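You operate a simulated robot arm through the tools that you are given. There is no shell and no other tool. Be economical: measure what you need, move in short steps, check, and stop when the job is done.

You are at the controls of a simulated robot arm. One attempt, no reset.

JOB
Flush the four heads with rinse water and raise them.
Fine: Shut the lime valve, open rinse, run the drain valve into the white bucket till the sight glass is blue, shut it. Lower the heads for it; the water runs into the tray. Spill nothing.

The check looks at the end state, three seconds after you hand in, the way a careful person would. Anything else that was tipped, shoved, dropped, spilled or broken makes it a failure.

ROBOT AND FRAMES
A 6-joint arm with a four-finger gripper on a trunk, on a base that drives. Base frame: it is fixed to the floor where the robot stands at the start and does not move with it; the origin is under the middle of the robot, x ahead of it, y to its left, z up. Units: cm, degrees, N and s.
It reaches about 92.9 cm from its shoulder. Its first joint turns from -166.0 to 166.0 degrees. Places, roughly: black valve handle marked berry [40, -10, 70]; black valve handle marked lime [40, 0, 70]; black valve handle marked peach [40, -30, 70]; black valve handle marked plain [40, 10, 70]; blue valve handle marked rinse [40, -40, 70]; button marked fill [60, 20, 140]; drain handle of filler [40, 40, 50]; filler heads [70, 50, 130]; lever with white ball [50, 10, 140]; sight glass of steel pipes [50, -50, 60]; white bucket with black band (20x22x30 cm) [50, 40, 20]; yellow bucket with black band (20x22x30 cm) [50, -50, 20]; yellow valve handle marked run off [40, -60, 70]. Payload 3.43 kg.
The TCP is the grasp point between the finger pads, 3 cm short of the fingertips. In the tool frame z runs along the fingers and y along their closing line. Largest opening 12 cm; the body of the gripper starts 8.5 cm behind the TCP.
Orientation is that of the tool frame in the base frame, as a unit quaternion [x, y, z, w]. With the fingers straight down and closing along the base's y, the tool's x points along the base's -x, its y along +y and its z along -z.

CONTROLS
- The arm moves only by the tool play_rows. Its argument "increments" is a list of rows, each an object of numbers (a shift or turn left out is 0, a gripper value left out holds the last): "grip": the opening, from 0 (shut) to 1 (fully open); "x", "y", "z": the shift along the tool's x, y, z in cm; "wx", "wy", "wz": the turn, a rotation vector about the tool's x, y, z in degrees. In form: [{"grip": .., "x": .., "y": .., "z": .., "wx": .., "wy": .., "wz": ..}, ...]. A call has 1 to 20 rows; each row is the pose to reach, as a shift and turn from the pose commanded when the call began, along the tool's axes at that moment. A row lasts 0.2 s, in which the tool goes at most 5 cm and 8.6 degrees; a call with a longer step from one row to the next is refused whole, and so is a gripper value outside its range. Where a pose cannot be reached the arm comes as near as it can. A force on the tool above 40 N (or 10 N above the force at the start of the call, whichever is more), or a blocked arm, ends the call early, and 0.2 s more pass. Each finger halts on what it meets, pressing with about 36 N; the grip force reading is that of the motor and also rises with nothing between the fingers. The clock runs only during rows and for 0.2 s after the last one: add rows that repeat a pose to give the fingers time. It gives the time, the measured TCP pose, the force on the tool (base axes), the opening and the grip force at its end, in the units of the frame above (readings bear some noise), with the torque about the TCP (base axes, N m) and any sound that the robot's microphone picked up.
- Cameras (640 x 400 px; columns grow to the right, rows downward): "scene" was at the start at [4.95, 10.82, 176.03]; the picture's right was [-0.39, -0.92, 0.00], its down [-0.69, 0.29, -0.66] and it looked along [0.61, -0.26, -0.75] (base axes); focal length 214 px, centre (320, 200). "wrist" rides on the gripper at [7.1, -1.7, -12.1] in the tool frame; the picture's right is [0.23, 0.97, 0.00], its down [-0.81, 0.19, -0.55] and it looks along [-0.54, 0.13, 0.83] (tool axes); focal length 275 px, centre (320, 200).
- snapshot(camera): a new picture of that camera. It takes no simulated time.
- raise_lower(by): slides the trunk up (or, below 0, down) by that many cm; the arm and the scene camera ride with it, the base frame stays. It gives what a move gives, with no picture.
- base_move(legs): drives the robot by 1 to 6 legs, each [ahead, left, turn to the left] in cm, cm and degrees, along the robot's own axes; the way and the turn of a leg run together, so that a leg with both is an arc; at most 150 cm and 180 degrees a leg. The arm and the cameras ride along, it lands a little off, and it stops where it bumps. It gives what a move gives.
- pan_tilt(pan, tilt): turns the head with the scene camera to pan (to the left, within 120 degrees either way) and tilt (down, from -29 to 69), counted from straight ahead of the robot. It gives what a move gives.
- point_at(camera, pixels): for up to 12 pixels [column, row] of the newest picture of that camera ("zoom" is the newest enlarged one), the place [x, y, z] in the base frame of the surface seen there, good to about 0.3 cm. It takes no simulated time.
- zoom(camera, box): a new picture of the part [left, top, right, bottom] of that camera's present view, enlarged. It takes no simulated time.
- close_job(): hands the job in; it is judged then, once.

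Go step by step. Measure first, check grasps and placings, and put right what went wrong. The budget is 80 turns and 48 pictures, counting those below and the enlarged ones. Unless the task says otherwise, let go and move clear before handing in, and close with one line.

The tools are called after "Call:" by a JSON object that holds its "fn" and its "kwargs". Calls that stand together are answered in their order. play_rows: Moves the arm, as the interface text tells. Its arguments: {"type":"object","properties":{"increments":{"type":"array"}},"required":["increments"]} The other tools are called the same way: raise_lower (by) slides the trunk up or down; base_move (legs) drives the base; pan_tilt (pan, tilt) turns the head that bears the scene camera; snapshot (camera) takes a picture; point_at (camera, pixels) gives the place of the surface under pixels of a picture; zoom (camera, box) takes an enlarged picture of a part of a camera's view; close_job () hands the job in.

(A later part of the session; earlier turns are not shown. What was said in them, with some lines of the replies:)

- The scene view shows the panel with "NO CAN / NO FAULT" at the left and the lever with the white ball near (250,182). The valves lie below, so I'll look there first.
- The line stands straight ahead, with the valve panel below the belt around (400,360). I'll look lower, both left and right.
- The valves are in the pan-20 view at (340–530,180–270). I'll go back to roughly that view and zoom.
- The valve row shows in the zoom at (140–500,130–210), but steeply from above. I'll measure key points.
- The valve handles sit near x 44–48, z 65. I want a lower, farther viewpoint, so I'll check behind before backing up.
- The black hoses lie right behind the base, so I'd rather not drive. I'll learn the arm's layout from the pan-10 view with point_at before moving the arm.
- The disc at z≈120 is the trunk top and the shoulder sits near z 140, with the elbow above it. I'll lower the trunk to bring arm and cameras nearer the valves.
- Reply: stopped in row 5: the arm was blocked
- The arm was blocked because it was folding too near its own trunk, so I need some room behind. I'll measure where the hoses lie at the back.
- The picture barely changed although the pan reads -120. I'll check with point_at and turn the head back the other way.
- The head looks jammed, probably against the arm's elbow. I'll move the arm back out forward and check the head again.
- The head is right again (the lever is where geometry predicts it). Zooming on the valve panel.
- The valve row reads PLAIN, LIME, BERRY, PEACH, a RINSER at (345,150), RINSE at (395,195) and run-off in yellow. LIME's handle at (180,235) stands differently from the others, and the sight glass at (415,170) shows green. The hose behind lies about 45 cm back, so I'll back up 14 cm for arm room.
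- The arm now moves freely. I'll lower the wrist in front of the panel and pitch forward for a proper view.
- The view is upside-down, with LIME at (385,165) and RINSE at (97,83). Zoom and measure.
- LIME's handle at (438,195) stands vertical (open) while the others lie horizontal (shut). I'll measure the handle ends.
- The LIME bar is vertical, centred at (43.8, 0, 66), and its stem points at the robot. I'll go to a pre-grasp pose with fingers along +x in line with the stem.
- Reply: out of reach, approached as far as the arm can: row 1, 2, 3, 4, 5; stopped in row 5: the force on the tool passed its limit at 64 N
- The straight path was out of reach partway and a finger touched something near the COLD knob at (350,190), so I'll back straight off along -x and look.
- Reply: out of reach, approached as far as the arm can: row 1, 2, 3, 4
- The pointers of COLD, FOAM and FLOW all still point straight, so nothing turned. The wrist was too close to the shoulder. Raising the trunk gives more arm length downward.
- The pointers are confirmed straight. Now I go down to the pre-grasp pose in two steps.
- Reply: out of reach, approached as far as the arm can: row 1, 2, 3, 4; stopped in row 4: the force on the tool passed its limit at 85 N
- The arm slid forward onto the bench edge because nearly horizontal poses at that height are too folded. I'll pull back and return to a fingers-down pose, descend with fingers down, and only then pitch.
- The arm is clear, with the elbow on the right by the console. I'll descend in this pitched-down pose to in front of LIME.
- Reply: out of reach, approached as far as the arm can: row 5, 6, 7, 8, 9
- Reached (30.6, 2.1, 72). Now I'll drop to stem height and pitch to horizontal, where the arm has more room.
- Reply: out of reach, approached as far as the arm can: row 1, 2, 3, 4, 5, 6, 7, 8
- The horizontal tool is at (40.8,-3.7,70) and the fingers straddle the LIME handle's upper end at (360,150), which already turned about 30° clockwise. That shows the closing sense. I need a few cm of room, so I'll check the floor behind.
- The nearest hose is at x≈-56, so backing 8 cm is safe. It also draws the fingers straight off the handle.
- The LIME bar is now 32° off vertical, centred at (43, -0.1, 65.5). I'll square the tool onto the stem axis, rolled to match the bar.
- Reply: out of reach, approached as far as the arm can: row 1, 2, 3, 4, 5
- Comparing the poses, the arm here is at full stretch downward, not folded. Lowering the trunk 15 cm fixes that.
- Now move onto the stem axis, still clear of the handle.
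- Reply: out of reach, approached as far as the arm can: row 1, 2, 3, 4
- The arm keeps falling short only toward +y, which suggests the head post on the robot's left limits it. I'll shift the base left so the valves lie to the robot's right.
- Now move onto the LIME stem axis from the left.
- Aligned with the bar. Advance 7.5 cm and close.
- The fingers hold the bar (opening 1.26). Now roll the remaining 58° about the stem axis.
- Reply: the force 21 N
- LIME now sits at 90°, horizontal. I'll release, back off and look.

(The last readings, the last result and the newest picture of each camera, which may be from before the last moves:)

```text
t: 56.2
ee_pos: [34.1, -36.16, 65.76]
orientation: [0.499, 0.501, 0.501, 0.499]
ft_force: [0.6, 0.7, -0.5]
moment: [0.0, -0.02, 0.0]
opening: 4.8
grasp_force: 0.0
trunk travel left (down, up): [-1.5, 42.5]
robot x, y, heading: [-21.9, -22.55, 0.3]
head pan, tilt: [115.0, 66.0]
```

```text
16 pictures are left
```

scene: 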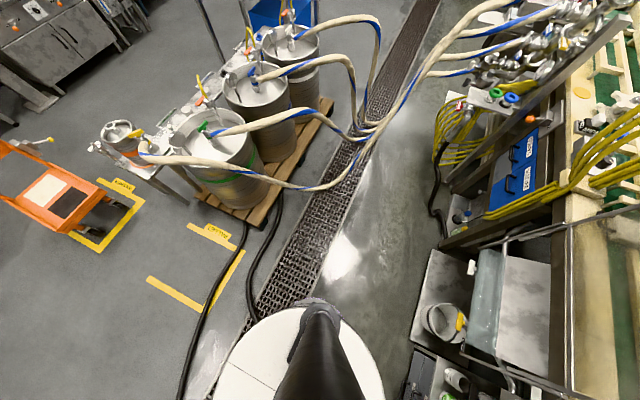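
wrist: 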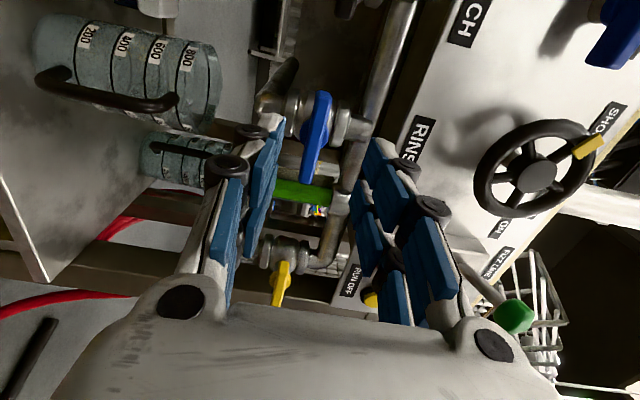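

The RINSE bar is at (317,135) and the sight glass at (300,190) is green. Measure them.

Call:
{"fn": "point_at", "kwargs": {"camera": "wrist", "pixels": [[322, 97], [317, 135], [312, 178], [300, 190], [283, 268], [275, 300], [515, 318], [610, 20]]}}

```text
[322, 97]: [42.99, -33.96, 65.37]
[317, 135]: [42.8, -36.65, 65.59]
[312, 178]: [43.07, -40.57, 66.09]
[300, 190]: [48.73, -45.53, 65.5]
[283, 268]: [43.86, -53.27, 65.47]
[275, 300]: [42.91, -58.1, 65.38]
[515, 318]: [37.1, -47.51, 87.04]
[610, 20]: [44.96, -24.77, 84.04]
```

The RINSE bar is centred at y≈-37, horizontal. Line up, advance, grip and turn -90° (the reverse of closing).

Call:
{"fn": "play_rows", "kwargs": {"increments": [{"x": -0.85}, {"x": -0.85, "z": 2.7}, {"x": -0.85, "z": 5.5}, {"x": -0.85, "z": 8.2}, {"x": -0.85, "z": 8.2, "grip": 0}, {"x": -0.85, "z": 8.2}, {"x": -0.85, "z": 8.2}, {"x": -0.85, "z": 8.2}, {"x": -0.85, "z": 8.2}]}}

Call:
{"fn": "play_rows", "kwargs": {"increments": [{"wz": -6}, {"wz": -12}, {"wz": -18}, {"wz": -24}, {"wz": -30}, {"wz": -36}, {"wz": -42}, {"wz": -48}, {"wz": -54}, {"wz": -60}, {"wz": -66}, {"wz": -72}, {"wz": -78}, {"wz": -84}, {"wz": -90}, {"wz": -90}]}}

```text
t: 58.2
ee_pos: [42.47, -36.99, 65.44]
orientation: [0.5, 0.501, 0.502, 0.498]
ft_force: [1.6, 0.5, -4.8]
moment: [0.02, 0.16, -0.29]
opening: 1.26
grasp_force: 45.4
trunk travel left (down, up): [-1.5, 42.5]
robot x, y, heading: [-21.59, -22.37, 0.4]
head pan, tilt: [115.0, 66.0]
```

```text
t: 60.6
ee_pos: [42.23, -37.38, 65.04]
orientation: [0.152, 0.698, 0.148, 0.684]
ft_force: [18.1, -4.5, -12.7]
moment: [0.05, 1.07, 0.15]
opening: 1.28
grasp_force: 44.9
trunk travel left (down, up): [-1.5, 42.5]
robot x, y, heading: [-21.67, -22.79, 0.6]
head pan, tilt: [115.0, 66.0]
stopped in row 12: the force on the tool passed its limit at 40 N (the readings are from after the stop); the commanded pose is now the measured one
```

Turned about 66°, then stopped on side load with no torque about the stem, so it's just a drifted centre. I'll recentre and finish the turn.

Call:
{"fn": "play_rows", "kwargs": {"increments": [{"x": -0.26, "y": 0.5}, {"x": -0.26, "y": 0.5, "wz": -5}, {"x": -0.26, "y": 0.5, "wz": -10}, {"x": -0.26, "y": 0.5, "wz": -15}, {"x": -0.26, "y": 0.5, "wz": -20}, {"x": -0.26, "y": 0.5, "wz": -24}, {"x": -0.26, "y": 0.5, "wz": -24}]}}

```text
t: 61.0
ee_pos: [42.32, -37.27, 65.01]
orientation: [0.154, 0.701, 0.147, 0.681]
ft_force: [18.7, -5.8, -13.4]
moment: [0.02, 1.13, 0.17]
opening: 1.27
grasp_force: 44.9
trunk travel left (down, up): [-1.5, 42.5]
robot x, y, heading: [-21.41, -22.53, 0.5]
head pan, tilt: [115.0, 66.0]
stopped in row 2: the force on the tool passed its limit at 42 N (the readings are from after the stop); the commanded pose is now the measured one
```

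Side load persists, so I'll release, back off and look.

Call:
{"fn": "play_rows", "kwargs": {"increments": [{"grip": 0.4}, {"grip": 0.4}, {"grip": 0.4}, {"z": -3}, {"z": -6}, {"z": -8.5}, {"z": -8.5}]}}

Call:
{"fn": "snapshot", "kwargs": {"camera": "wrist"}}

```text
t: 62.6
ee_pos: [33.41, -37.13, 65.5]
orientation: [0.154, 0.699, 0.146, 0.683]
ft_force: [0.0, -1.0, 0.1]
moment: [0.01, -0.04, -0.04]
opening: 4.81
grasp_force: 0.0
trunk travel left (down, up): [-1.5, 42.5]
robot x, y, heading: [-22.24, -22.3, 0.5]
head pan, tilt: [115.0, 66.0]
```

```text
15 pictures are left
```

wrist: 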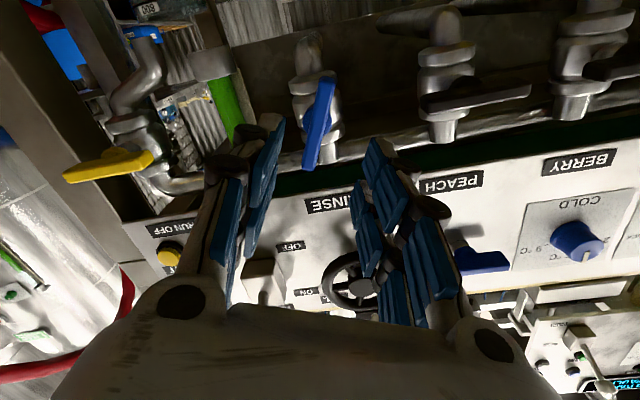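

Call:
{"fn": "point_at", "kwargs": {"camera": "wrist", "pixels": [[310, 165], [330, 85], [320, 125], [315, 145], [325, 105]]}}

```text
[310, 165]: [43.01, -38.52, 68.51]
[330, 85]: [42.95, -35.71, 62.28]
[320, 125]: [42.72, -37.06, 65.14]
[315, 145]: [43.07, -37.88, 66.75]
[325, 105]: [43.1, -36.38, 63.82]
```

The bar is 24° short of vertical, centred at (-37.1, 65.4). Re-grip well centred and finish.

Call:
{"fn": "play_rows", "kwargs": {"increments": [{"z": 3}, {"z": 6}, {"z": 8.9}, {"z": 8.9, "grip": 0}, {"z": 8.9}, {"z": 8.9}, {"z": 8.9}, {"z": 8.9}]}}

Call:
{"fn": "play_rows", "kwargs": {"increments": [{"wz": -4}, {"wz": -8}, {"wz": -12}, {"wz": -16}, {"wz": -20}, {"wz": -24}, {"wz": -24}]}}

```text
t: 64.5
ee_pos: [42.54, -37.36, 65.32]
orientation: [0.156, 0.699, 0.146, 0.683]
ft_force: [2.5, -8.8, -5.6]
moment: [0.05, 0.12, -0.26]
opening: 1.23
grasp_force: 45.2
trunk travel left (down, up): [-1.5, 42.5]
robot x, y, heading: [-21.9, -22.5, 0.3]
head pan, tilt: [115.0, 66.0]
```

```text
t: 65.7
ee_pos: [42.66, -37.59, 65.22]
orientation: [0.036, 0.712, 0.037, 0.7]
ft_force: [-19.8, 2.3, 10.8]
moment: [-0.02, -1.46, -0.07]
opening: 1.25
grasp_force: 45.4
out of reach, approached as far as the arm can: row 5, 6
trunk travel left (down, up): [-1.5, 42.5]
robot x, y, heading: [-21.87, -22.61, 0.2]
head pan, tilt: [115.0, 66.0]
stopped in row 6: the force on the tool passed its limit at 49 N (the readings are from after the stop); the commanded pose is now the measured one
```

The turn is about 84° now, and the arm reports a reach limit there. Release, back off and check the handle and sight glass.

Call:
{"fn": "play_rows", "kwargs": {"increments": [{"grip": 0.4}, {"grip": 0.4}, {"grip": 0.4}, {"z": -3}, {"z": -6}, {"z": -8.5}, {"z": -8.5}]}}

Call:
{"fn": "snapshot", "kwargs": {"camera": "wrist"}}

Call:
{"fn": "point_at", "kwargs": {"camera": "wrist", "pixels": [[320, 130], [320, 100], [320, 80], [330, 110]]}}

```text
t: 67.3
ee_pos: [37.82, -38.75, 63.31]
orientation: [0.048, 0.712, 0.052, 0.699]
ft_force: [0.1, -0.7, 0.4]
moment: [0.01, -0.02, 0.0]
opening: 4.81
grasp_force: 0.1
out of reach, approached as far as the arm can: row 4, 5, 6, 7
trunk travel left (down, up): [-1.5, 42.5]
robot x, y, heading: [-21.8, -22.32, 0.3]
head pan, tilt: [115.0, 66.0]
```

```text
14 pictures are left
```

wrist: 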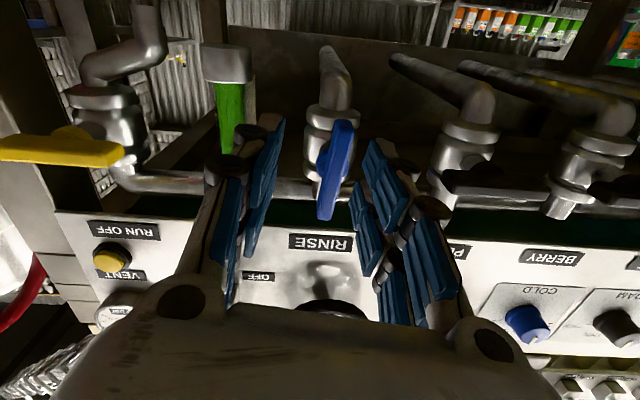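

```text
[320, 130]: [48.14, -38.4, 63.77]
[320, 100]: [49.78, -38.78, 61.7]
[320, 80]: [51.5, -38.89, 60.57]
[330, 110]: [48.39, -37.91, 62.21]
```

Call:
{"fn": "point_at", "kwargs": {"camera": "wrist", "pixels": [[326, 208], [333, 170], [342, 132], [338, 150], [329, 190]]}}

```text
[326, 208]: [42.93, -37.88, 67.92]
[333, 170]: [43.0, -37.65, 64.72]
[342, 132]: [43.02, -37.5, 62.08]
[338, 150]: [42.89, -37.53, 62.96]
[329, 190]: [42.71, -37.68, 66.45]
```

RINSE is within 4° of vertical, so it's open. I'll retract with some roll and drive left to the drain handle; the sight glass still shows green.

Call:
{"fn": "play_rows", "kwargs": {"increments": [{"wz": 7, "x": -0.5, "grip": 0}, {"wz": 14, "x": -1, "z": -1}, {"wz": 21, "x": -1.5, "z": -2}, {"wz": 28, "x": -2, "z": -3}, {"wz": 35, "x": -2, "z": -4.5}, {"wz": 42, "x": -2, "z": -6}, {"wz": 42, "x": -2, "z": -6}]}}

Call:
{"fn": "base_move", "kwargs": {"legs": [[0, 70, 0]]}}

Call:
{"fn": "snapshot", "kwargs": {"camera": "wrist"}}

```text
t: 68.9
ee_pos: [31.79, -39.17, 65.68]
orientation: [0.292, 0.654, 0.285, 0.637]
ft_force: [0.8, 0.3, 0.5]
moment: [0.01, -0.01, 0.0]
opening: 0.0
grasp_force: 33.4
trunk travel left (down, up): [-1.5, 42.5]
robot x, y, heading: [-21.75, -22.65, 0.4]
head pan, tilt: [115.0, 66.0]
```

```text
t: 72.8
ee_pos: [31.72, 33.25, 65.57]
orientation: [0.294, 0.653, 0.281, 0.64]
ft_force: [-0.1, 0.4, -0.4]
moment: [-0.02, 0.0, 0.0]
opening: 0.01
grasp_force: 33.1
trunk travel left (down, up): [-1.5, 42.5]
robot x, y, heading: [-21.52, 50.48, -0.0]
head pan, tilt: [115.0, 66.0]
```

```text
13 pictures are left
```

wrist: 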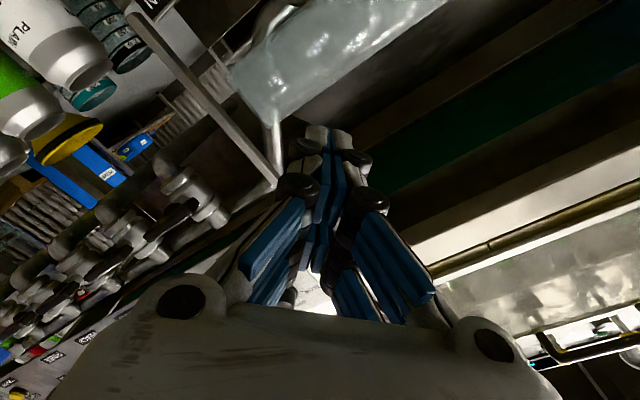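

The drain isn't in the wrist view, so I'll use the head camera to see both the drain and the sight glass.

Call:
{"fn": "pan_tilt", "kwargs": {"pan": -40, "tilt": 45}}

Call:
{"fn": "snapshot", "kwargs": {"camera": "scene"}}

```text
t: 75.2
ee_pos: [31.56, 33.3, 65.63]
orientation: [0.293, 0.653, 0.281, 0.639]
ft_force: [-0.8, 0.0, 0.8]
moment: [0.04, 0.01, -0.01]
opening: 0.0
grasp_force: 33.8
trunk travel left (down, up): [-1.5, 42.5]
robot x, y, heading: [-22.19, 50.33, 0.1]
head pan, tilt: [-40.0, 45.0]
```

```text
12 pictures are left
```

scene: 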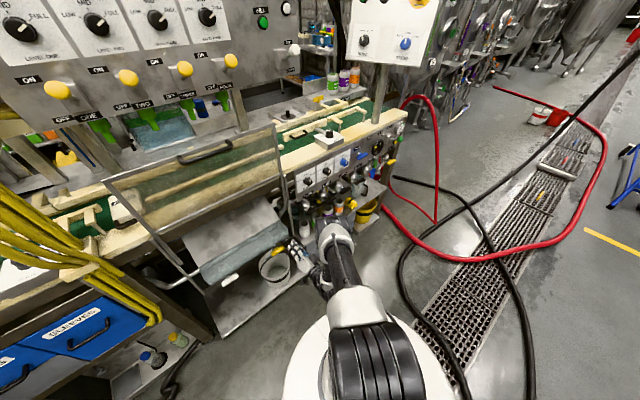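

Call:
{"fn": "zoom", "kwargs": {"camera": "scene", "box": [220, 140, 428, 270]}}

Call:
{"fn": "point_at", "kwargs": {"camera": "scene", "pixels": [[283, 249], [296, 243], [290, 246], [275, 265], [258, 262], [290, 262], [340, 240], [325, 260], [240, 260], [280, 238]]}}

```text
3.08 times, centred on (324, 205) of scene
```

zoom: 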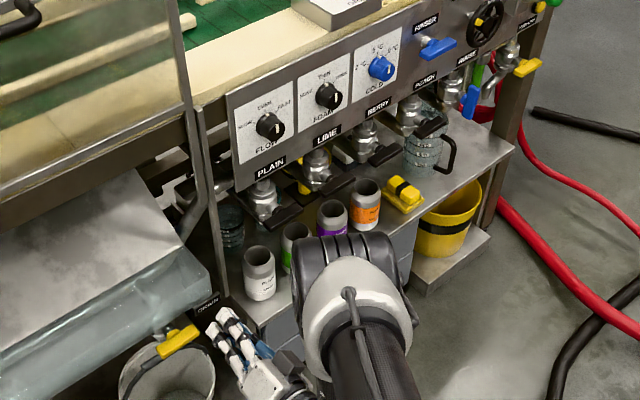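

```text
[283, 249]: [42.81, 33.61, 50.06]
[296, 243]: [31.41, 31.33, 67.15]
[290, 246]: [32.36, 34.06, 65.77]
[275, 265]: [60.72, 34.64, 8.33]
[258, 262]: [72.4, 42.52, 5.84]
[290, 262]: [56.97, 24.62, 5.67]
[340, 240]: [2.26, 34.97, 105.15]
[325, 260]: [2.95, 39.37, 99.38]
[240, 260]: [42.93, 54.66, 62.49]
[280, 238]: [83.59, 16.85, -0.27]
```

The zoom shows everything: LIME horizontal, RINSE vertical, the green sight glass at (478,75) and the drain handle at (165–198,325–355). Measure the drain.

Call:
{"fn": "point_at", "kwargs": {"camera": "zoom", "pixels": [[163, 352], [178, 340], [195, 329], [172, 328], [130, 360], [210, 370], [478, 75], [150, 320], [100, 330], [190, 270]]}}

```text
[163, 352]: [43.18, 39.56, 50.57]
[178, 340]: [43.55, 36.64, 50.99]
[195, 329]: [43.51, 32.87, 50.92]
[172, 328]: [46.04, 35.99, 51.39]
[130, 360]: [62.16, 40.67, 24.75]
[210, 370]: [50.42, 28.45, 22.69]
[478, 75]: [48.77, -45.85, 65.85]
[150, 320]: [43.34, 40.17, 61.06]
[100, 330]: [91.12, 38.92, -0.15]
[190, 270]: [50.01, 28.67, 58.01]
```

The tray cylinder overhangs the drain at z≈61 and x≈43. I'll measure its lower edge before approaching.

Call:
{"fn": "point_at", "kwargs": {"camera": "zoom", "pixels": [[120, 330], [150, 310], [180, 300], [205, 290], [210, 275], [140, 332], [170, 315], [200, 305], [60, 380], [20, 395]]}}

```text
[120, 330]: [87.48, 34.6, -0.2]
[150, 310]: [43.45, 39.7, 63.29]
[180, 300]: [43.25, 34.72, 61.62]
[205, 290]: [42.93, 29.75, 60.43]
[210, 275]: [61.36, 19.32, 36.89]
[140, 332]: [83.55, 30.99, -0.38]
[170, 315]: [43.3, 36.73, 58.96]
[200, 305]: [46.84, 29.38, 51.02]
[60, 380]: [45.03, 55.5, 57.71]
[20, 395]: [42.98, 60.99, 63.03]
```

The tray's bottom is at z≈57.5 and the handle top at ≈51.2. I'll set a 45° pitched pose with closed fingers, behind the gap.

Call:
{"fn": "play_rows", "kwargs": {"increments": [{"x": 0.9, "y": 0, "z": 0.5, "wx": 2.2, "wy": 5.1, "wz": -5.7}, {"x": 1.8, "y": 0.1, "z": 1.1, "wx": 4.4, "wy": 10.3, "wz": -11.4}, {"x": 2.7, "y": 0.2, "z": 1.6, "wx": 6.7, "wy": 15.4, "wz": -17.1}, {"x": 3.6, "y": 0.25, "z": 2.1, "wx": 8.9, "wy": 20.5, "wz": -22.8}, {"x": 4.5, "y": 0.3, "z": 2.7, "wx": 11.1, "wy": 25.7, "wz": -28.6}, {"x": 5.4, "y": 0.4, "z": 3.2, "wx": 13.3, "wy": 30.8, "wz": -34.3}, {"x": 6.3, "y": 0.45, "z": 3.7, "wx": 15.6, "wy": 36, "wz": -40}, {"x": 7.26, "y": 0.5, "z": 4.27, "wx": 17.8, "wy": 41.1, "wz": -45.7}, {"x": 7.26, "y": 0.5, "z": 4.27, "wx": 17.8, "wy": 41.1, "wz": -45.7}]}}

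```text
t: 77.2
ee_pos: [38.68, 37.58, 61.03]
orientation: [0.004, 0.926, 0.025, 0.377]
ft_force: [0.3, -0.3, 1.0]
moment: [0.01, 0.01, 0.01]
opening: 0.0
grasp_force: 33.6
out of reach, approached as far as the arm can: row 7, 8, 9
trunk travel left (down, up): [-1.5, 42.5]
robot x, y, heading: [-22.03, 50.2, -0.2]
head pan, tilt: [-40.0, 45.0]
```

Now go down in front of the tray edge, then forward over the handle's +y end.

Call:
{"fn": "play_rows", "kwargs": {"increments": [{"x": 2.1, "y": 0.55, "z": 2.2}, {"x": 3.5, "y": 1.1, "z": 4.3}, {"x": 2.0, "y": 1.1, "z": 6.1}, {"x": 2.0, "y": 1.1, "z": 6.1}]}}

Call:
{"fn": "zoom", "kwargs": {"camera": "scene", "box": [220, 140, 428, 270]}}

```text
t: 78.2
ee_pos: [41.44, 39.04, 55.44]
orientation: [0.004, 0.926, 0.025, 0.376]
ft_force: [-0.9, 0.6, -1.2]
moment: [-0.01, -0.02, 0.0]
opening: 0.0
grasp_force: 33.2
trunk travel left (down, up): [-1.5, 42.5]
robot x, y, heading: [-21.88, 50.12, -0.4]
head pan, tilt: [-40.0, 45.0]
```

```text
3.08 times, centred on (324, 205) of scene
```

zoom: 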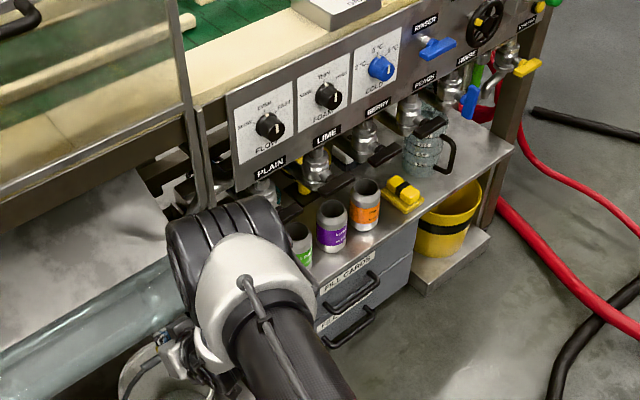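

In position over the handle's end, with the sight glass still green at (478,75). Press down to open the drain.

Call:
{"fn": "play_rows", "kwargs": {"increments": [{"x": 0.7, "z": 0.72}, {"x": 1.4, "z": 1.43}, {"x": 2.1, "z": 2.15}, {"x": 2.8, "z": 2.86}, {"x": 3.3, "z": 3.4}]}}

Call:
{"fn": "zoom", "kwargs": {"camera": "scene", "box": [220, 140, 428, 270]}}

```text
t: 79.4
ee_pos: [41.54, 39.14, 50.61]
orientation: [0.004, 0.926, 0.025, 0.377]
ft_force: [-0.2, 0.3, 1.0]
moment: [-0.02, 0.01, -0.01]
opening: 0.0
grasp_force: 33.3
trunk travel left (down, up): [-1.5, 42.5]
robot x, y, heading: [-21.82, 50.05, -0.0]
head pan, tilt: [-40.0, 45.0]
```

```text
3.08 times, centred on (324, 205) of scene
```

zoom: 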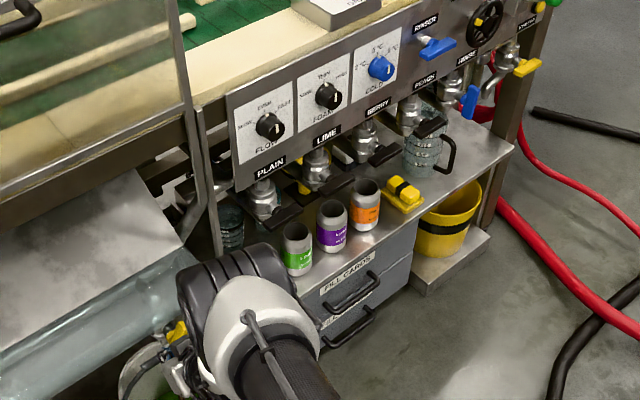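

The drain runs green into the bucket at (170,390). I'll wait two seconds and look closely at the sight glass.

Call:
{"fn": "play_rows", "kwargs": {"increments": [{"z": 0}, {"z": 0}, {"z": 0}, {"z": 0}, {"z": 0}, {"z": 0}]}}

Call:
{"fn": "zoom", "kwargs": {"camera": "scene", "box": [250, 146, 410, 270]}}

```text
t: 80.8
ee_pos: [41.49, 39.22, 50.7]
orientation: [0.006, 0.926, 0.024, 0.377]
ft_force: [-0.2, -0.2, 0.7]
moment: [0.04, -0.03, 0.02]
opening: 0.01
grasp_force: 33.3
trunk travel left (down, up): [-1.5, 42.5]
robot x, y, heading: [-21.94, 50.16, -0.1]
head pan, tilt: [-40.0, 45.0]
```

```text
3.23 times, centred on (330, 208) of scene
```

zoom: 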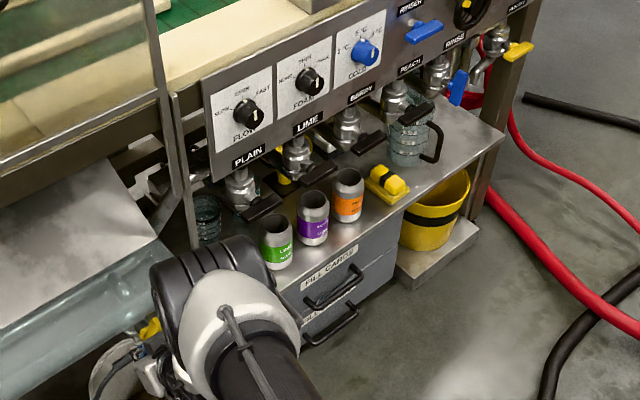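

Call:
{"fn": "zoom", "kwargs": {"camera": "scene", "box": [352, 148, 400, 178]}}

Call:
{"fn": "point_at", "kwargs": {"camera": "zoom", "pixels": [[300, 200], [310, 220], [320, 170], [290, 150]]}}

```text
13.33 times, centred on (376, 163) of scene
```

zoom: 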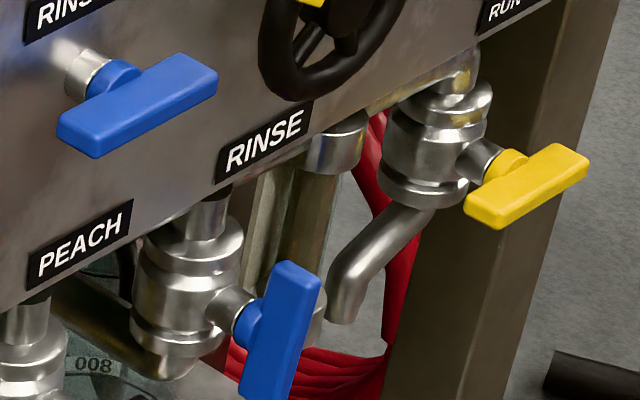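

```text
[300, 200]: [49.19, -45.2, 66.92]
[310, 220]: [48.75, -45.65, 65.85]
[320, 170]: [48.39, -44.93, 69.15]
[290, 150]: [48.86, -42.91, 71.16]
```

The sight glass at (305,210) is clear now: no longer green, not yet blue. Let it run a bit more.

Call:
{"fn": "play_rows", "kwargs": {"increments": [{"z": 0}, {"z": 0}, {"z": 0}, {"z": 0}, {"z": 0}, {"z": 0}, {"z": 0}, {"z": 0}, {"z": 0}, {"z": 0}]}}

Call:
{"fn": "zoom", "kwargs": {"camera": "scene", "box": [352, 148, 400, 178]}}

```text
t: 83.0
ee_pos: [41.52, 39.25, 50.65]
orientation: [0.005, 0.926, 0.024, 0.377]
ft_force: [0.0, -0.1, 0.6]
moment: [-0.01, -0.02, 0.03]
opening: 0.0
grasp_force: 33.6
trunk travel left (down, up): [-1.5, 42.5]
robot x, y, heading: [-21.34, 50.32, 0.3]
head pan, tilt: [-40.0, 45.0]
```

```text
13.33 times, centred on (376, 163) of scene
```

zoom: 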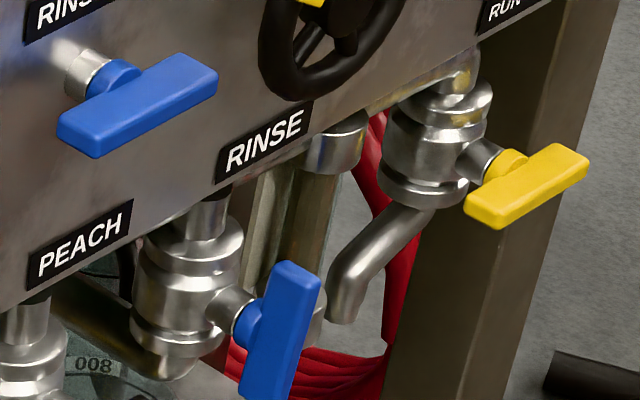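

No change: still clear. I'll check with the wrist camera whether the drain is running.

Call:
{"fn": "snapshot", "kwargs": {"camera": "wrist"}}

```text
5 pictures are left
```

wrist: 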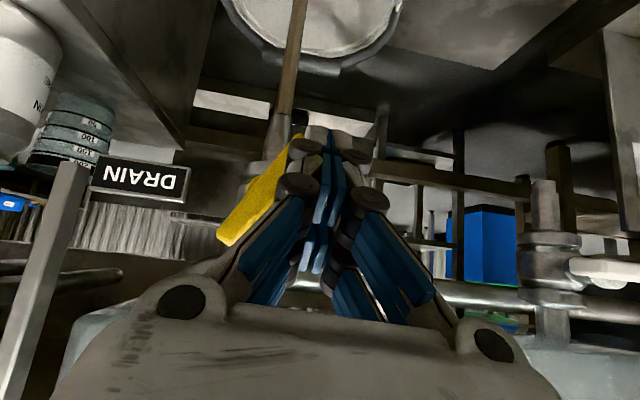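

The drain runs a pale brownish stream at (293,60) into the bucket, so the line is still changing over. I'll measure the bucket's level against its rim.

Call:
{"fn": "point_at", "kwargs": {"camera": "wrist", "pixels": [[320, 25], [350, 30], [265, 20], [345, 68], [385, 40], [230, 20], [293, 60], [320, 40], [240, 225], [295, 150]]}}

```text
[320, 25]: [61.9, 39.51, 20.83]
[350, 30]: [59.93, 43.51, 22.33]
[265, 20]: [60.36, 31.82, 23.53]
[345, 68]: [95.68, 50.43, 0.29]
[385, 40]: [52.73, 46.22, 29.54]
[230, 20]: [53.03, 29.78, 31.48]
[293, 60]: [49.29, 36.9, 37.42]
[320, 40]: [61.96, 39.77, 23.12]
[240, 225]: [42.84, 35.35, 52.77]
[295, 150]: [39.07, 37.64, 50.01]
```

The bucket has room (rim z≈30, contents below 20). Run four more seconds and check the glass.

Call:
{"fn": "play_rows", "kwargs": {"increments": [{"z": 0}, {"z": 0}, {"z": 0}, {"z": 0}, {"z": 0}, {"z": 0}, {"z": 0}, {"z": 0}, {"z": 0}, {"z": 0}, {"z": 0}, {"z": 0}, {"z": 0}, {"z": 0}, {"z": 0}, {"z": 0}, {"z": 0}, {"z": 0}, {"z": 0}, {"z": 0}]}}

Call:
{"fn": "zoom", "kwargs": {"camera": "scene", "box": [352, 148, 400, 178]}}

```text
t: 87.2
ee_pos: [41.51, 39.24, 50.66]
orientation: [0.005, 0.926, 0.024, 0.376]
ft_force: [-0.6, -0.7, -0.4]
moment: [-0.02, -0.02, -0.01]
opening: 0.0
grasp_force: 33.7
trunk travel left (down, up): [-1.5, 42.5]
robot x, y, heading: [-21.98, 50.55, -0.3]
head pan, tilt: [-40.0, 45.0]
```

```text
13.33 times, centred on (376, 163) of scene
```

zoom: 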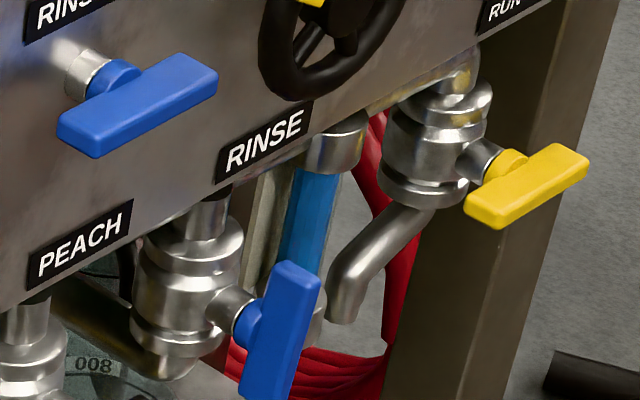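

The sight glass is blue. Shut the drain now: lift, sweep the handle's upper end toward -y, and press it down level.

Call:
{"fn": "play_rows", "kwargs": {"increments": [{"x": -1.5, "z": -1.5}, {"x": -2.93, "z": -3.0}, {"x": -2.93, "z": -3.0, "y": -2}, {"x": -2.93, "z": -3.0, "y": -4}, {"x": -2.93, "z": -3.0, "y": -5.7}, {"x": -2.5, "z": -2.55, "y": -5.7}, {"x": -2.2, "z": -2.25, "y": -5.7}, {"x": -2.0, "z": -2.05, "y": -5.7}]}}

Call:
{"fn": "snapshot", "kwargs": {"camera": "wrist"}}

```text
t: 89.0
ee_pos: [41.53, 33.42, 53.4]
orientation: [0.006, 0.925, 0.024, 0.379]
ft_force: [-13.7, -1.1, 19.5]
moment: [-0.04, 0.01, -0.12]
opening: 0.0
grasp_force: 33.3
trunk travel left (down, up): [-1.5, 42.5]
robot x, y, heading: [-21.93, 50.39, -0.2]
head pan, tilt: [-40.0, 45.0]
```

```text
3 pictures are left
```

wrist: 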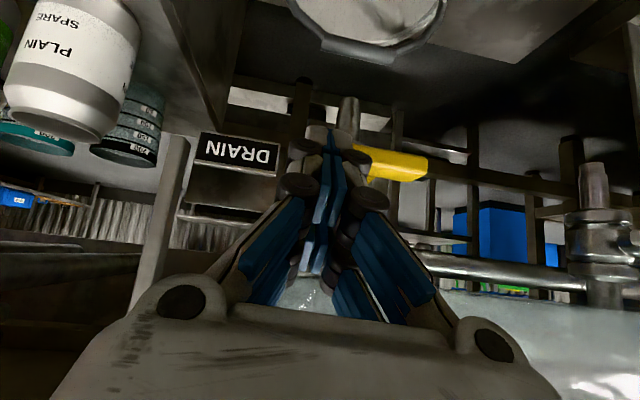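

No stream any more and the handle at (395,163) lies level, held against its stop. Check its angle.

Call:
{"fn": "point_at", "kwargs": {"camera": "wrist", "pixels": [[365, 158], [380, 163], [395, 166], [410, 168], [425, 172]]}}

```text
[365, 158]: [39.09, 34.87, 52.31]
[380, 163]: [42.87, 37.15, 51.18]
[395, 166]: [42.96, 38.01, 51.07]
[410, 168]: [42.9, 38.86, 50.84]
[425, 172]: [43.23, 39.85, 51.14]
```

The drain handle is level, so it's shut. Before moving on, I'll use the last scene picture to measure the head levers, the white lever and the FILL button.

Call:
{"fn": "point_at", "kwargs": {"camera": "scene", "pixels": [[57, 90], [128, 77], [185, 68], [231, 60], [293, 49], [263, 22], [300, 44], [240, 75], [296, 68], [212, 90], [287, 50], [308, 50]]}}

Call:
{"fn": "play_rows", "kwargs": {"increments": [{"x": -1, "z": -1}, {"x": -1, "z": -5}, {"x": -1, "z": -8}]}}

```text
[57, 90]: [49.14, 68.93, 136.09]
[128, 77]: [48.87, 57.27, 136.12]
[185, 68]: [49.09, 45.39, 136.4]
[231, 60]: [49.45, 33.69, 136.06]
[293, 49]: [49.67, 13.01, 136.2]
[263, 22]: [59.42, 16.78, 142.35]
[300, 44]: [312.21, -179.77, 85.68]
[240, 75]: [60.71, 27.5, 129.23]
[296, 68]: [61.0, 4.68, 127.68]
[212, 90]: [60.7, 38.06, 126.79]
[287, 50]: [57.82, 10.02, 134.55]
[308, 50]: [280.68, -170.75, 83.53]
```

```text
t: 89.8
ee_pos: [36.71, 33.07, 59.67]
orientation: [0.007, 0.926, 0.024, 0.377]
ft_force: [-0.4, -0.2, 0.3]
moment: [-0.03, 0.01, -0.02]
opening: 0.0
grasp_force: 33.6
trunk travel left (down, up): [-1.5, 42.5]
robot x, y, heading: [-21.92, 50.26, 0.2]
head pan, tilt: [-40.0, 45.0]
```

All five balls sit at z≈136, so the four head levers are ON and the white lever is UP. FILL is at (59.4,16.6,142.4). I'll back off and shift right, then raise the trunk to work at the upper panel.

Call:
{"fn": "base_move", "kwargs": {"legs": [[-10, 0, 0], [0, -24, 0]]}}

Call:
{"fn": "raise_lower", "kwargs": {"by": 40}}

Call:
{"fn": "pan_tilt", "kwargs": {"pan": -10, "tilt": 33}}

```text
t: 92.4
ee_pos: [26.68, 8.95, 59.62]
orientation: [0.007, 0.926, 0.024, 0.377]
ft_force: [-0.1, 0.7, -1.1]
moment: [0.02, 0.01, 0.0]
opening: 0.0
grasp_force: 33.1
trunk travel left (down, up): [-1.5, 42.5]
robot x, y, heading: [-32.04, 26.5, -0.3]
head pan, tilt: [-40.0, 45.0]
```

```text
t: 96.2
ee_pos: [26.55, 8.92, 99.5]
orientation: [0.006, 0.926, 0.024, 0.376]
ft_force: [-0.4, 0.3, -0.6]
moment: [0.02, 0.0, -0.02]
opening: 0.0
grasp_force: 33.6
trunk travel left (down, up): [-41.5, 2.5]
robot x, y, heading: [-31.88, 26.22, -0.6]
head pan, tilt: [-40.0, 45.0]
```

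```text
t: 97.2
ee_pos: [26.48, 8.94, 99.62]
orientation: [0.006, 0.926, 0.024, 0.377]
ft_force: [0.5, 0.3, -0.4]
moment: [0.0, 0.02, 0.01]
opening: 0.01
grasp_force: 33.5
trunk travel left (down, up): [-41.5, 2.5]
robot x, y, heading: [-32.09, 26.58, -0.2]
head pan, tilt: [-10.0, 33.0]
```

Now raise the tool to in front of the white lever with fingers horizontal.

Call:
{"fn": "play_rows", "kwargs": {"increments": [{"x": -4, "y": 0.5, "z": -2.15, "wx": 0.1, "wy": -4.6, "wz": -0.2}, {"x": -8, "y": 1.1, "z": -4.3, "wx": 0.3, "wy": -9.1, "wz": -0.5}, {"x": -12, "y": 1.6, "z": -6.45, "wx": 0.4, "wy": -13.7, "wz": -0.7}, {"x": -16, "y": 2.2, "z": -8.6, "wx": 0.6, "wy": -18.3, "wz": -1}, {"x": -20, "y": 2.7, "z": -10.75, "wx": 0.7, "wy": -22.8, "wz": -1.2}, {"x": -24, "y": 3.2, "z": -12.9, "wx": 0.9, "wy": -27.4, "wz": -1.5}, {"x": -28, "y": 3.8, "z": -15, "wx": 1, "wy": -32, "wz": -1.7}, {"x": -32, "y": 4.3, "z": -17.2, "wx": 1.2, "wy": -36.6, "wz": -2}, {"x": -36, "y": 4.9, "z": -19.4, "wx": 1.3, "wy": -41.1, "wz": -2.2}, {"x": -39.9, "y": 5.4, "z": -21.5, "wx": 1.5, "wy": -45.7, "wz": -2.5}, {"x": -39.9, "y": 5.4, "z": -21.5, "wx": 1.5, "wy": -45.7, "wz": -2.5}]}}

```text
t: 99.5
ee_pos: [40.14, 12.49, 142.95]
orientation: [0.001, 0.707, -0.001, 0.707]
ft_force: [-0.3, 0.1, 0.7]
moment: [0.0, -0.01, 0.02]
opening: 0.0
grasp_force: 33.0
out of reach, approached as far as the arm can: row 3, 4, 5, 6
trunk travel left (down, up): [-41.5, 2.5]
robot x, y, heading: [-32.24, 26.46, -0.4]
head pan, tilt: [-10.0, 33.0]
```

At (40.1,12.5,143). Move above the ball and press down.

Call:
{"fn": "play_rows", "kwargs": {"increments": [{"z": 4.5}, {"z": 9, "x": 0}, {"z": 9, "x": 2}, {"z": 9, "x": 4}, {"z": 9, "x": 5.5}, {"z": 9, "x": 7}, {"z": 9, "x": 8.5}, {"z": 9, "x": 10}, {"z": 9, "x": 11}]}}

```text
t: 101.5
ee_pos: [48.92, 12.16, 132.4]
orientation: [0.0, 0.706, 0.0, 0.709]
ft_force: [1.9, -0.3, 4.3]
moment: [-0.02, -0.12, -0.01]
opening: 0.0
grasp_force: 33.6
trunk travel left (down, up): [-41.5, 2.5]
robot x, y, heading: [-32.21, 26.62, -0.3]
head pan, tilt: [-10.0, 33.0]
```

Contact at 4 N with the ball moving down. Press a little further to find its stop.

Call:
{"fn": "play_rows", "kwargs": {"increments": [{"x": 1}, {"x": 2}, {"x": 3}, {"x": 4}]}}

```text
t: 102.2
ee_pos: [49.54, 12.25, 132.2]
orientation: [-0.001, 0.691, -0.003, 0.723]
ft_force: [-6.6, 0.9, 14.9]
moment: [0.04, -0.05, 0.03]
opening: 0.6
grasp_force: 33.2
trunk travel left (down, up): [-41.5, 2.5]
robot x, y, heading: [-32.16, 26.07, -0.4]
head pan, tilt: [-10.0, 33.0]
stopped in row 3: the force on the tool passed its limit at 43 N (the readings are from after the stop); the commanded pose is now the measured one
```

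The lever is at its DOWN stop. Next, line up with FILL at (59.4,16.6,142.4).

Call:
{"fn": "play_rows", "kwargs": {"increments": [{"x": -2, "grip": 0}, {"x": -4, "z": -3}, {"x": -7.5, "z": -5, "y": 2}, {"x": -10.3, "z": -5, "y": 4.35, "wy": 2.6}, {"x": -10.3, "z": -1, "y": 4.35, "wy": 2.6}, {"x": -10.2, "z": 2.5, "y": 4.35, "wy": 2.6}, {"x": -10.2, "z": 2.5, "y": 4.35, "wy": 2.6}]}}

Call:
{"fn": "snapshot", "kwargs": {"camera": "scene"}}

```text
t: 103.8
ee_pos: [51.44, 15.27, 142.22]
orientation: [-0.005, 0.713, 0.002, 0.701]
ft_force: [0.6, 0.3, 0.5]
moment: [0.01, -0.01, 0.01]
opening: 0.01
grasp_force: 33.3
out of reach, approached as far as the arm can: row 4, 5, 6, 7
trunk travel left (down, up): [-41.5, 2.5]
robot x, y, heading: [-32.11, 26.46, -0.4]
head pan, tilt: [-10.0, 33.0]
```

```text
2 pictures are left
```

scene: 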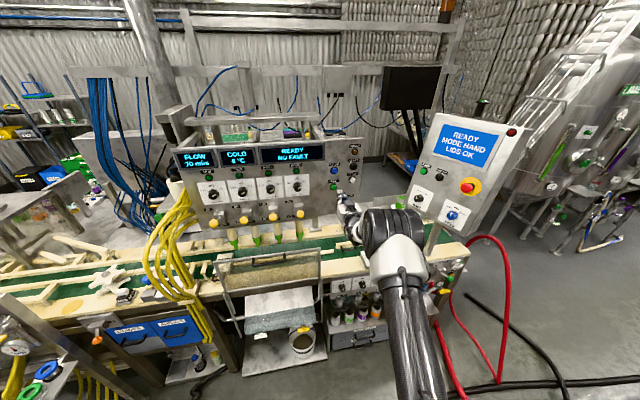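

The heads are down (green nozzles at (235–300,235)) and the display reads READY. Measure the FILL button from here.

Call:
{"fn": "point_at", "kwargs": {"camera": "scene", "pixels": [[334, 171], [335, 186], [334, 184], [337, 188], [333, 187], [302, 213], [245, 286], [300, 345]]}}

```text
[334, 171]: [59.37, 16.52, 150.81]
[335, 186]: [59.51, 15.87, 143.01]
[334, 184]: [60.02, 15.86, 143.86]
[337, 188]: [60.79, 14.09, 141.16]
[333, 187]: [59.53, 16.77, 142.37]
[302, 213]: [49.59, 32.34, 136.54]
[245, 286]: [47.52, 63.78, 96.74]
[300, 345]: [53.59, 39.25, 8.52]
```

Press FILL gently along +x, then come off.

Call:
{"fn": "play_rows", "kwargs": {"increments": [{"z": 2, "y": 1.2, "x": -0.3}, {"z": 3.8, "y": 1.2, "x": -0.3}, {"z": 4.6, "y": 1.2, "x": -0.3}, {"z": 5.2, "y": 1.2, "x": -0.3}, {"z": 5.6, "y": 1.2, "x": -0.3}, {"z": 6.0, "y": 1.2, "x": -0.3}]}}

```text
t: 105.2
ee_pos: [57.5, 16.45, 142.31]
orientation: [-0.004, 0.713, 0.002, 0.701]
ft_force: [-6.2, -2.0, -1.3]
moment: [-0.02, -0.04, -0.05]
opening: 0.59
grasp_force: 33.3
out of reach, approached as far as the arm can: row 1, 2, 3, 4
trunk travel left (down, up): [-41.5, 2.5]
robot x, y, heading: [-31.87, 25.97, -0.3]
head pan, tilt: [-10.0, 33.0]
heard: click
```

A click: FILL pressed. Back off and let the cycle run.

Call:
{"fn": "play_rows", "kwargs": {"increments": [{"z": -3, "grip": 0}, {"z": -5}, {"z": -5}, {"z": -5}, {"z": -5}, {"z": -5}, {"z": -5}, {"z": -5}, {"z": -5}, {"z": -5}, {"z": -5}, {"z": -5}, {"z": -5}, {"z": -5}, {"z": -5}, {"z": -5}, {"z": -5}, {"z": -5}, {"z": -5}, {"z": -5}]}}

Call:
{"fn": "zoom", "kwargs": {"camera": "scene", "box": [160, 130, 384, 270]}}

```text
t: 109.4
ee_pos: [53.03, 15.71, 142.46]
orientation: [-0.006, 0.713, 0.003, 0.701]
ft_force: [0.3, -0.3, 0.0]
moment: [-0.01, 0.0, 0.01]
opening: 0.0
grasp_force: 33.1
out of reach, approached as far as the arm can: row 1, 2, 3, 4, 5, 6, 7, 8, 9, 10, 11, 12, 13, 14, 15, 16, 17, 18, 19, 20
trunk travel left (down, up): [-41.5, 2.5]
robot x, y, heading: [-32.31, 26.34, -0.2]
head pan, tilt: [-10.0, 33.0]
```

```text
2.86 times, centred on (272, 200) of scene
```

zoom: 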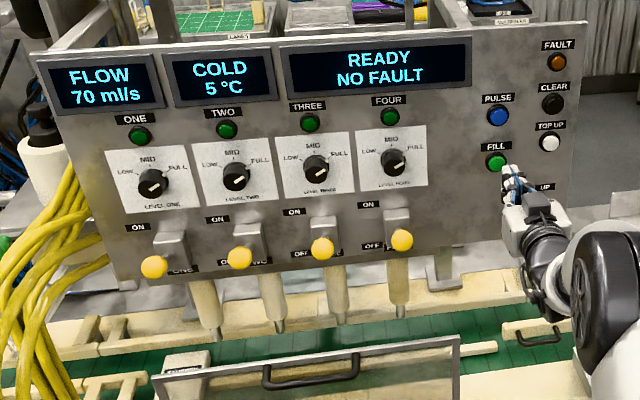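

The nozzle tubes went from green to clear, just as the sight glass did midway before turning blue. The display shows READY, so I'll run FILL once more.

Call:
{"fn": "play_rows", "kwargs": {"increments": [{"z": 2.5}, {"z": 4}, {"z": 4.5}, {"z": 5}, {"z": 5.2}]}}

Call:
{"fn": "play_rows", "kwargs": {"increments": [{"z": -3, "grip": 0}, {"z": -5}, {"z": -5}, {"z": -5}, {"z": -5}, {"z": -5}, {"z": -5}, {"z": -5}, {"z": -5}, {"z": -5}, {"z": -5}, {"z": -5}, {"z": -5}, {"z": -5}, {"z": -5}, {"z": -5}, {"z": -5}, {"z": -5}, {"z": -5}, {"z": -5}]}}

```text
t: 110.6
ee_pos: [57.74, 15.57, 142.37]
orientation: [0.0, 0.713, -0.003, 0.701]
ft_force: [-15.3, 0.0, -2.6]
moment: [0.04, -0.02, 0.08]
opening: 0.58
grasp_force: 33.6
trunk travel left (down, up): [-41.5, 2.5]
robot x, y, heading: [-31.48, 26.29, -0.3]
head pan, tilt: [-10.0, 33.0]
heard: click
```

```text
t: 114.8
ee_pos: [53.13, 15.49, 142.58]
orientation: [-0.005, 0.713, 0.002, 0.701]
ft_force: [0.0, 0.7, 0.1]
moment: [-0.02, 0.03, -0.01]
opening: 0.01
grasp_force: 33.2
trunk travel left (down, up): [-41.5, 2.5]
robot x, y, heading: [-32.24, 26.28, -0.1]
head pan, tilt: [-10.0, 33.0]
```

A second click was heard. My last picture goes to the nozzles, display and levers.

Call:
{"fn": "zoom", "kwargs": {"camera": "scene", "box": [160, 130, 384, 270]}}

```text
2.86 times, centred on (272, 200) of scene
```

zoom: 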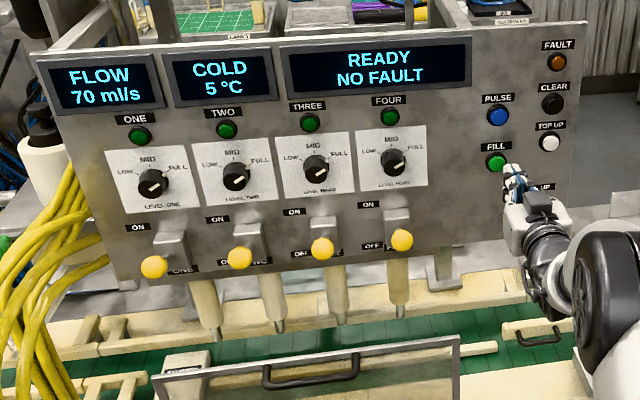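

The tubes are stable and no longer green, and the display shows READY NO FAULT, so the flush is done. Now raise the heads: go around in front of and under the white ball.

Call:
{"fn": "play_rows", "kwargs": {"increments": [{"z": -2, "y": -1.5}, {"z": -5, "y": -3.2}, {"z": -9, "y": -3.2}, {"z": -12, "y": -3.2}, {"z": -12, "y": -3.2, "x": 4}, {"z": -12, "y": -3.2, "x": 8}, {"z": -12, "y": -3.2, "x": 12}, {"z": -12, "y": -3.2, "x": 17}, {"z": -12, "y": -3.2, "x": 17}]}}

```text
t: 116.8
ee_pos: [41.87, 11.03, 126.18]
orientation: [0.004, 0.713, 0.011, 0.701]
ft_force: [0.3, -0.2, 0.1]
moment: [0.0, 0.04, -0.01]
opening: 0.01
grasp_force: 33.6
out of reach, approached as far as the arm can: row 6, 7, 8, 9
trunk travel left (down, up): [-41.5, 2.5]
robot x, y, heading: [-32.35, 26.18, -0.3]
head pan, tilt: [-10.0, 33.0]
```

Call:
{"fn": "play_rows", "kwargs": {"increments": [{"z": 1, "x": 0.8}, {"z": 4, "x": 1}, {"z": 7.5, "x": 1}, {"z": 7.5, "x": 1}]}}

```text
t: 117.8
ee_pos: [49.5, 11.05, 125.12]
orientation: [-0.001, 0.712, -0.002, 0.703]
ft_force: [0.3, -0.6, -1.0]
moment: [-0.06, 0.05, 0.0]
opening: 0.0
grasp_force: 33.1
out of reach, approached as far as the arm can: row 1
trunk travel left (down, up): [-41.5, 2.5]
robot x, y, heading: [-32.15, 26.21, -0.5]
head pan, tilt: [-10.0, 33.0]
```

Below the ball, no contact. Centre on it and push up to the stop.

Call:
{"fn": "play_rows", "kwargs": {"increments": [{"y": 1.2}, {"y": 1.2, "x": -1.5}, {"y": 1.2, "x": -3}, {"y": 1.2, "x": -4.5}, {"y": 1.2, "x": -6}, {"y": 1.2, "x": -7.5}, {"y": 1.2, "x": -8.7}, {"y": 1.2, "x": -9.7}, {"y": 1.2, "x": -10.7}]}}

```text
t: 119.5
ee_pos: [49.25, 12.42, 132.19]
orientation: [0.002, 0.727, 0.0, 0.687]
ft_force: [2.4, -0.8, -12.1]
moment: [0.05, 0.23, -0.01]
opening: 0.0
grasp_force: 33.4
trunk travel left (down, up): [-41.5, 2.5]
robot x, y, heading: [-31.92, 26.34, -0.4]
head pan, tilt: [-10.0, 33.0]
stopped in row 8: the force on the tool passed its limit at 44 N (the readings are from after the stop); the commanded pose is now the measured one
```

The stop is reached with 44 N, so the lever is UP. Drop away from the ball and back off.

Call:
{"fn": "play_rows", "kwargs": {"increments": [{"x": 1.5}, {"x": 3}, {"x": 3, "z": -4}, {"x": 3, "z": -8}, {"x": 3, "z": -8}]}}

Call:
{"fn": "base_move", "kwargs": {"legs": [[-6, 0, 0]]}}

```text
t: 120.8
ee_pos: [41.92, 11.55, 130.23]
orientation: [0.004, 0.725, 0.007, 0.689]
ft_force: [-0.3, -0.1, -0.2]
moment: [-0.02, -0.01, -0.01]
opening: 0.01
grasp_force: 33.6
out of reach, approached as far as the arm can: row 4, 5
trunk travel left (down, up): [-41.5, 2.5]
robot x, y, heading: [-32.15, 26.13, -0.5]
head pan, tilt: [-10.0, 33.0]
```

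```text
t: 121.7
ee_pos: [35.76, 11.47, 130.26]
orientation: [0.003, 0.723, 0.007, 0.691]
ft_force: [-1.3, 0.4, -0.2]
moment: [0.03, 0.01, 0.02]
opening: 0.0
grasp_force: 33.6
trunk travel left (down, up): [-41.5, 2.5]
robot x, y, heading: [-37.82, 26.58, -0.4]
head pan, tilt: [-10.0, 33.0]
```

The arm is clear of the machine, the lever is back at its UP stop, and the valves are set as asked, so I'm handing in.

Call:
{"fn": "close_job", "kwargs": {}}

```text
The job is handed in.
```

I flushed the four heads and raised them again, but I never saw blue water in the heads themselves. Lime is shut, rinse is open about 4° short of full, and the drain is shut. I ran the drain into the white bucket until the sight glass turned blue. With the heads lowered I pressed FILL twice, and afterwards the nozzle tubes were clear, not green. The lever is back at its upper stop; I judged that by feel because I had no pictures left. I saw no spill, though I couldn't check the tray at the end. Early on, the arm bumped the panel near the COLD knob (64 N) and the bench edge (85 N); the knobs had not turned and I saw no damage.
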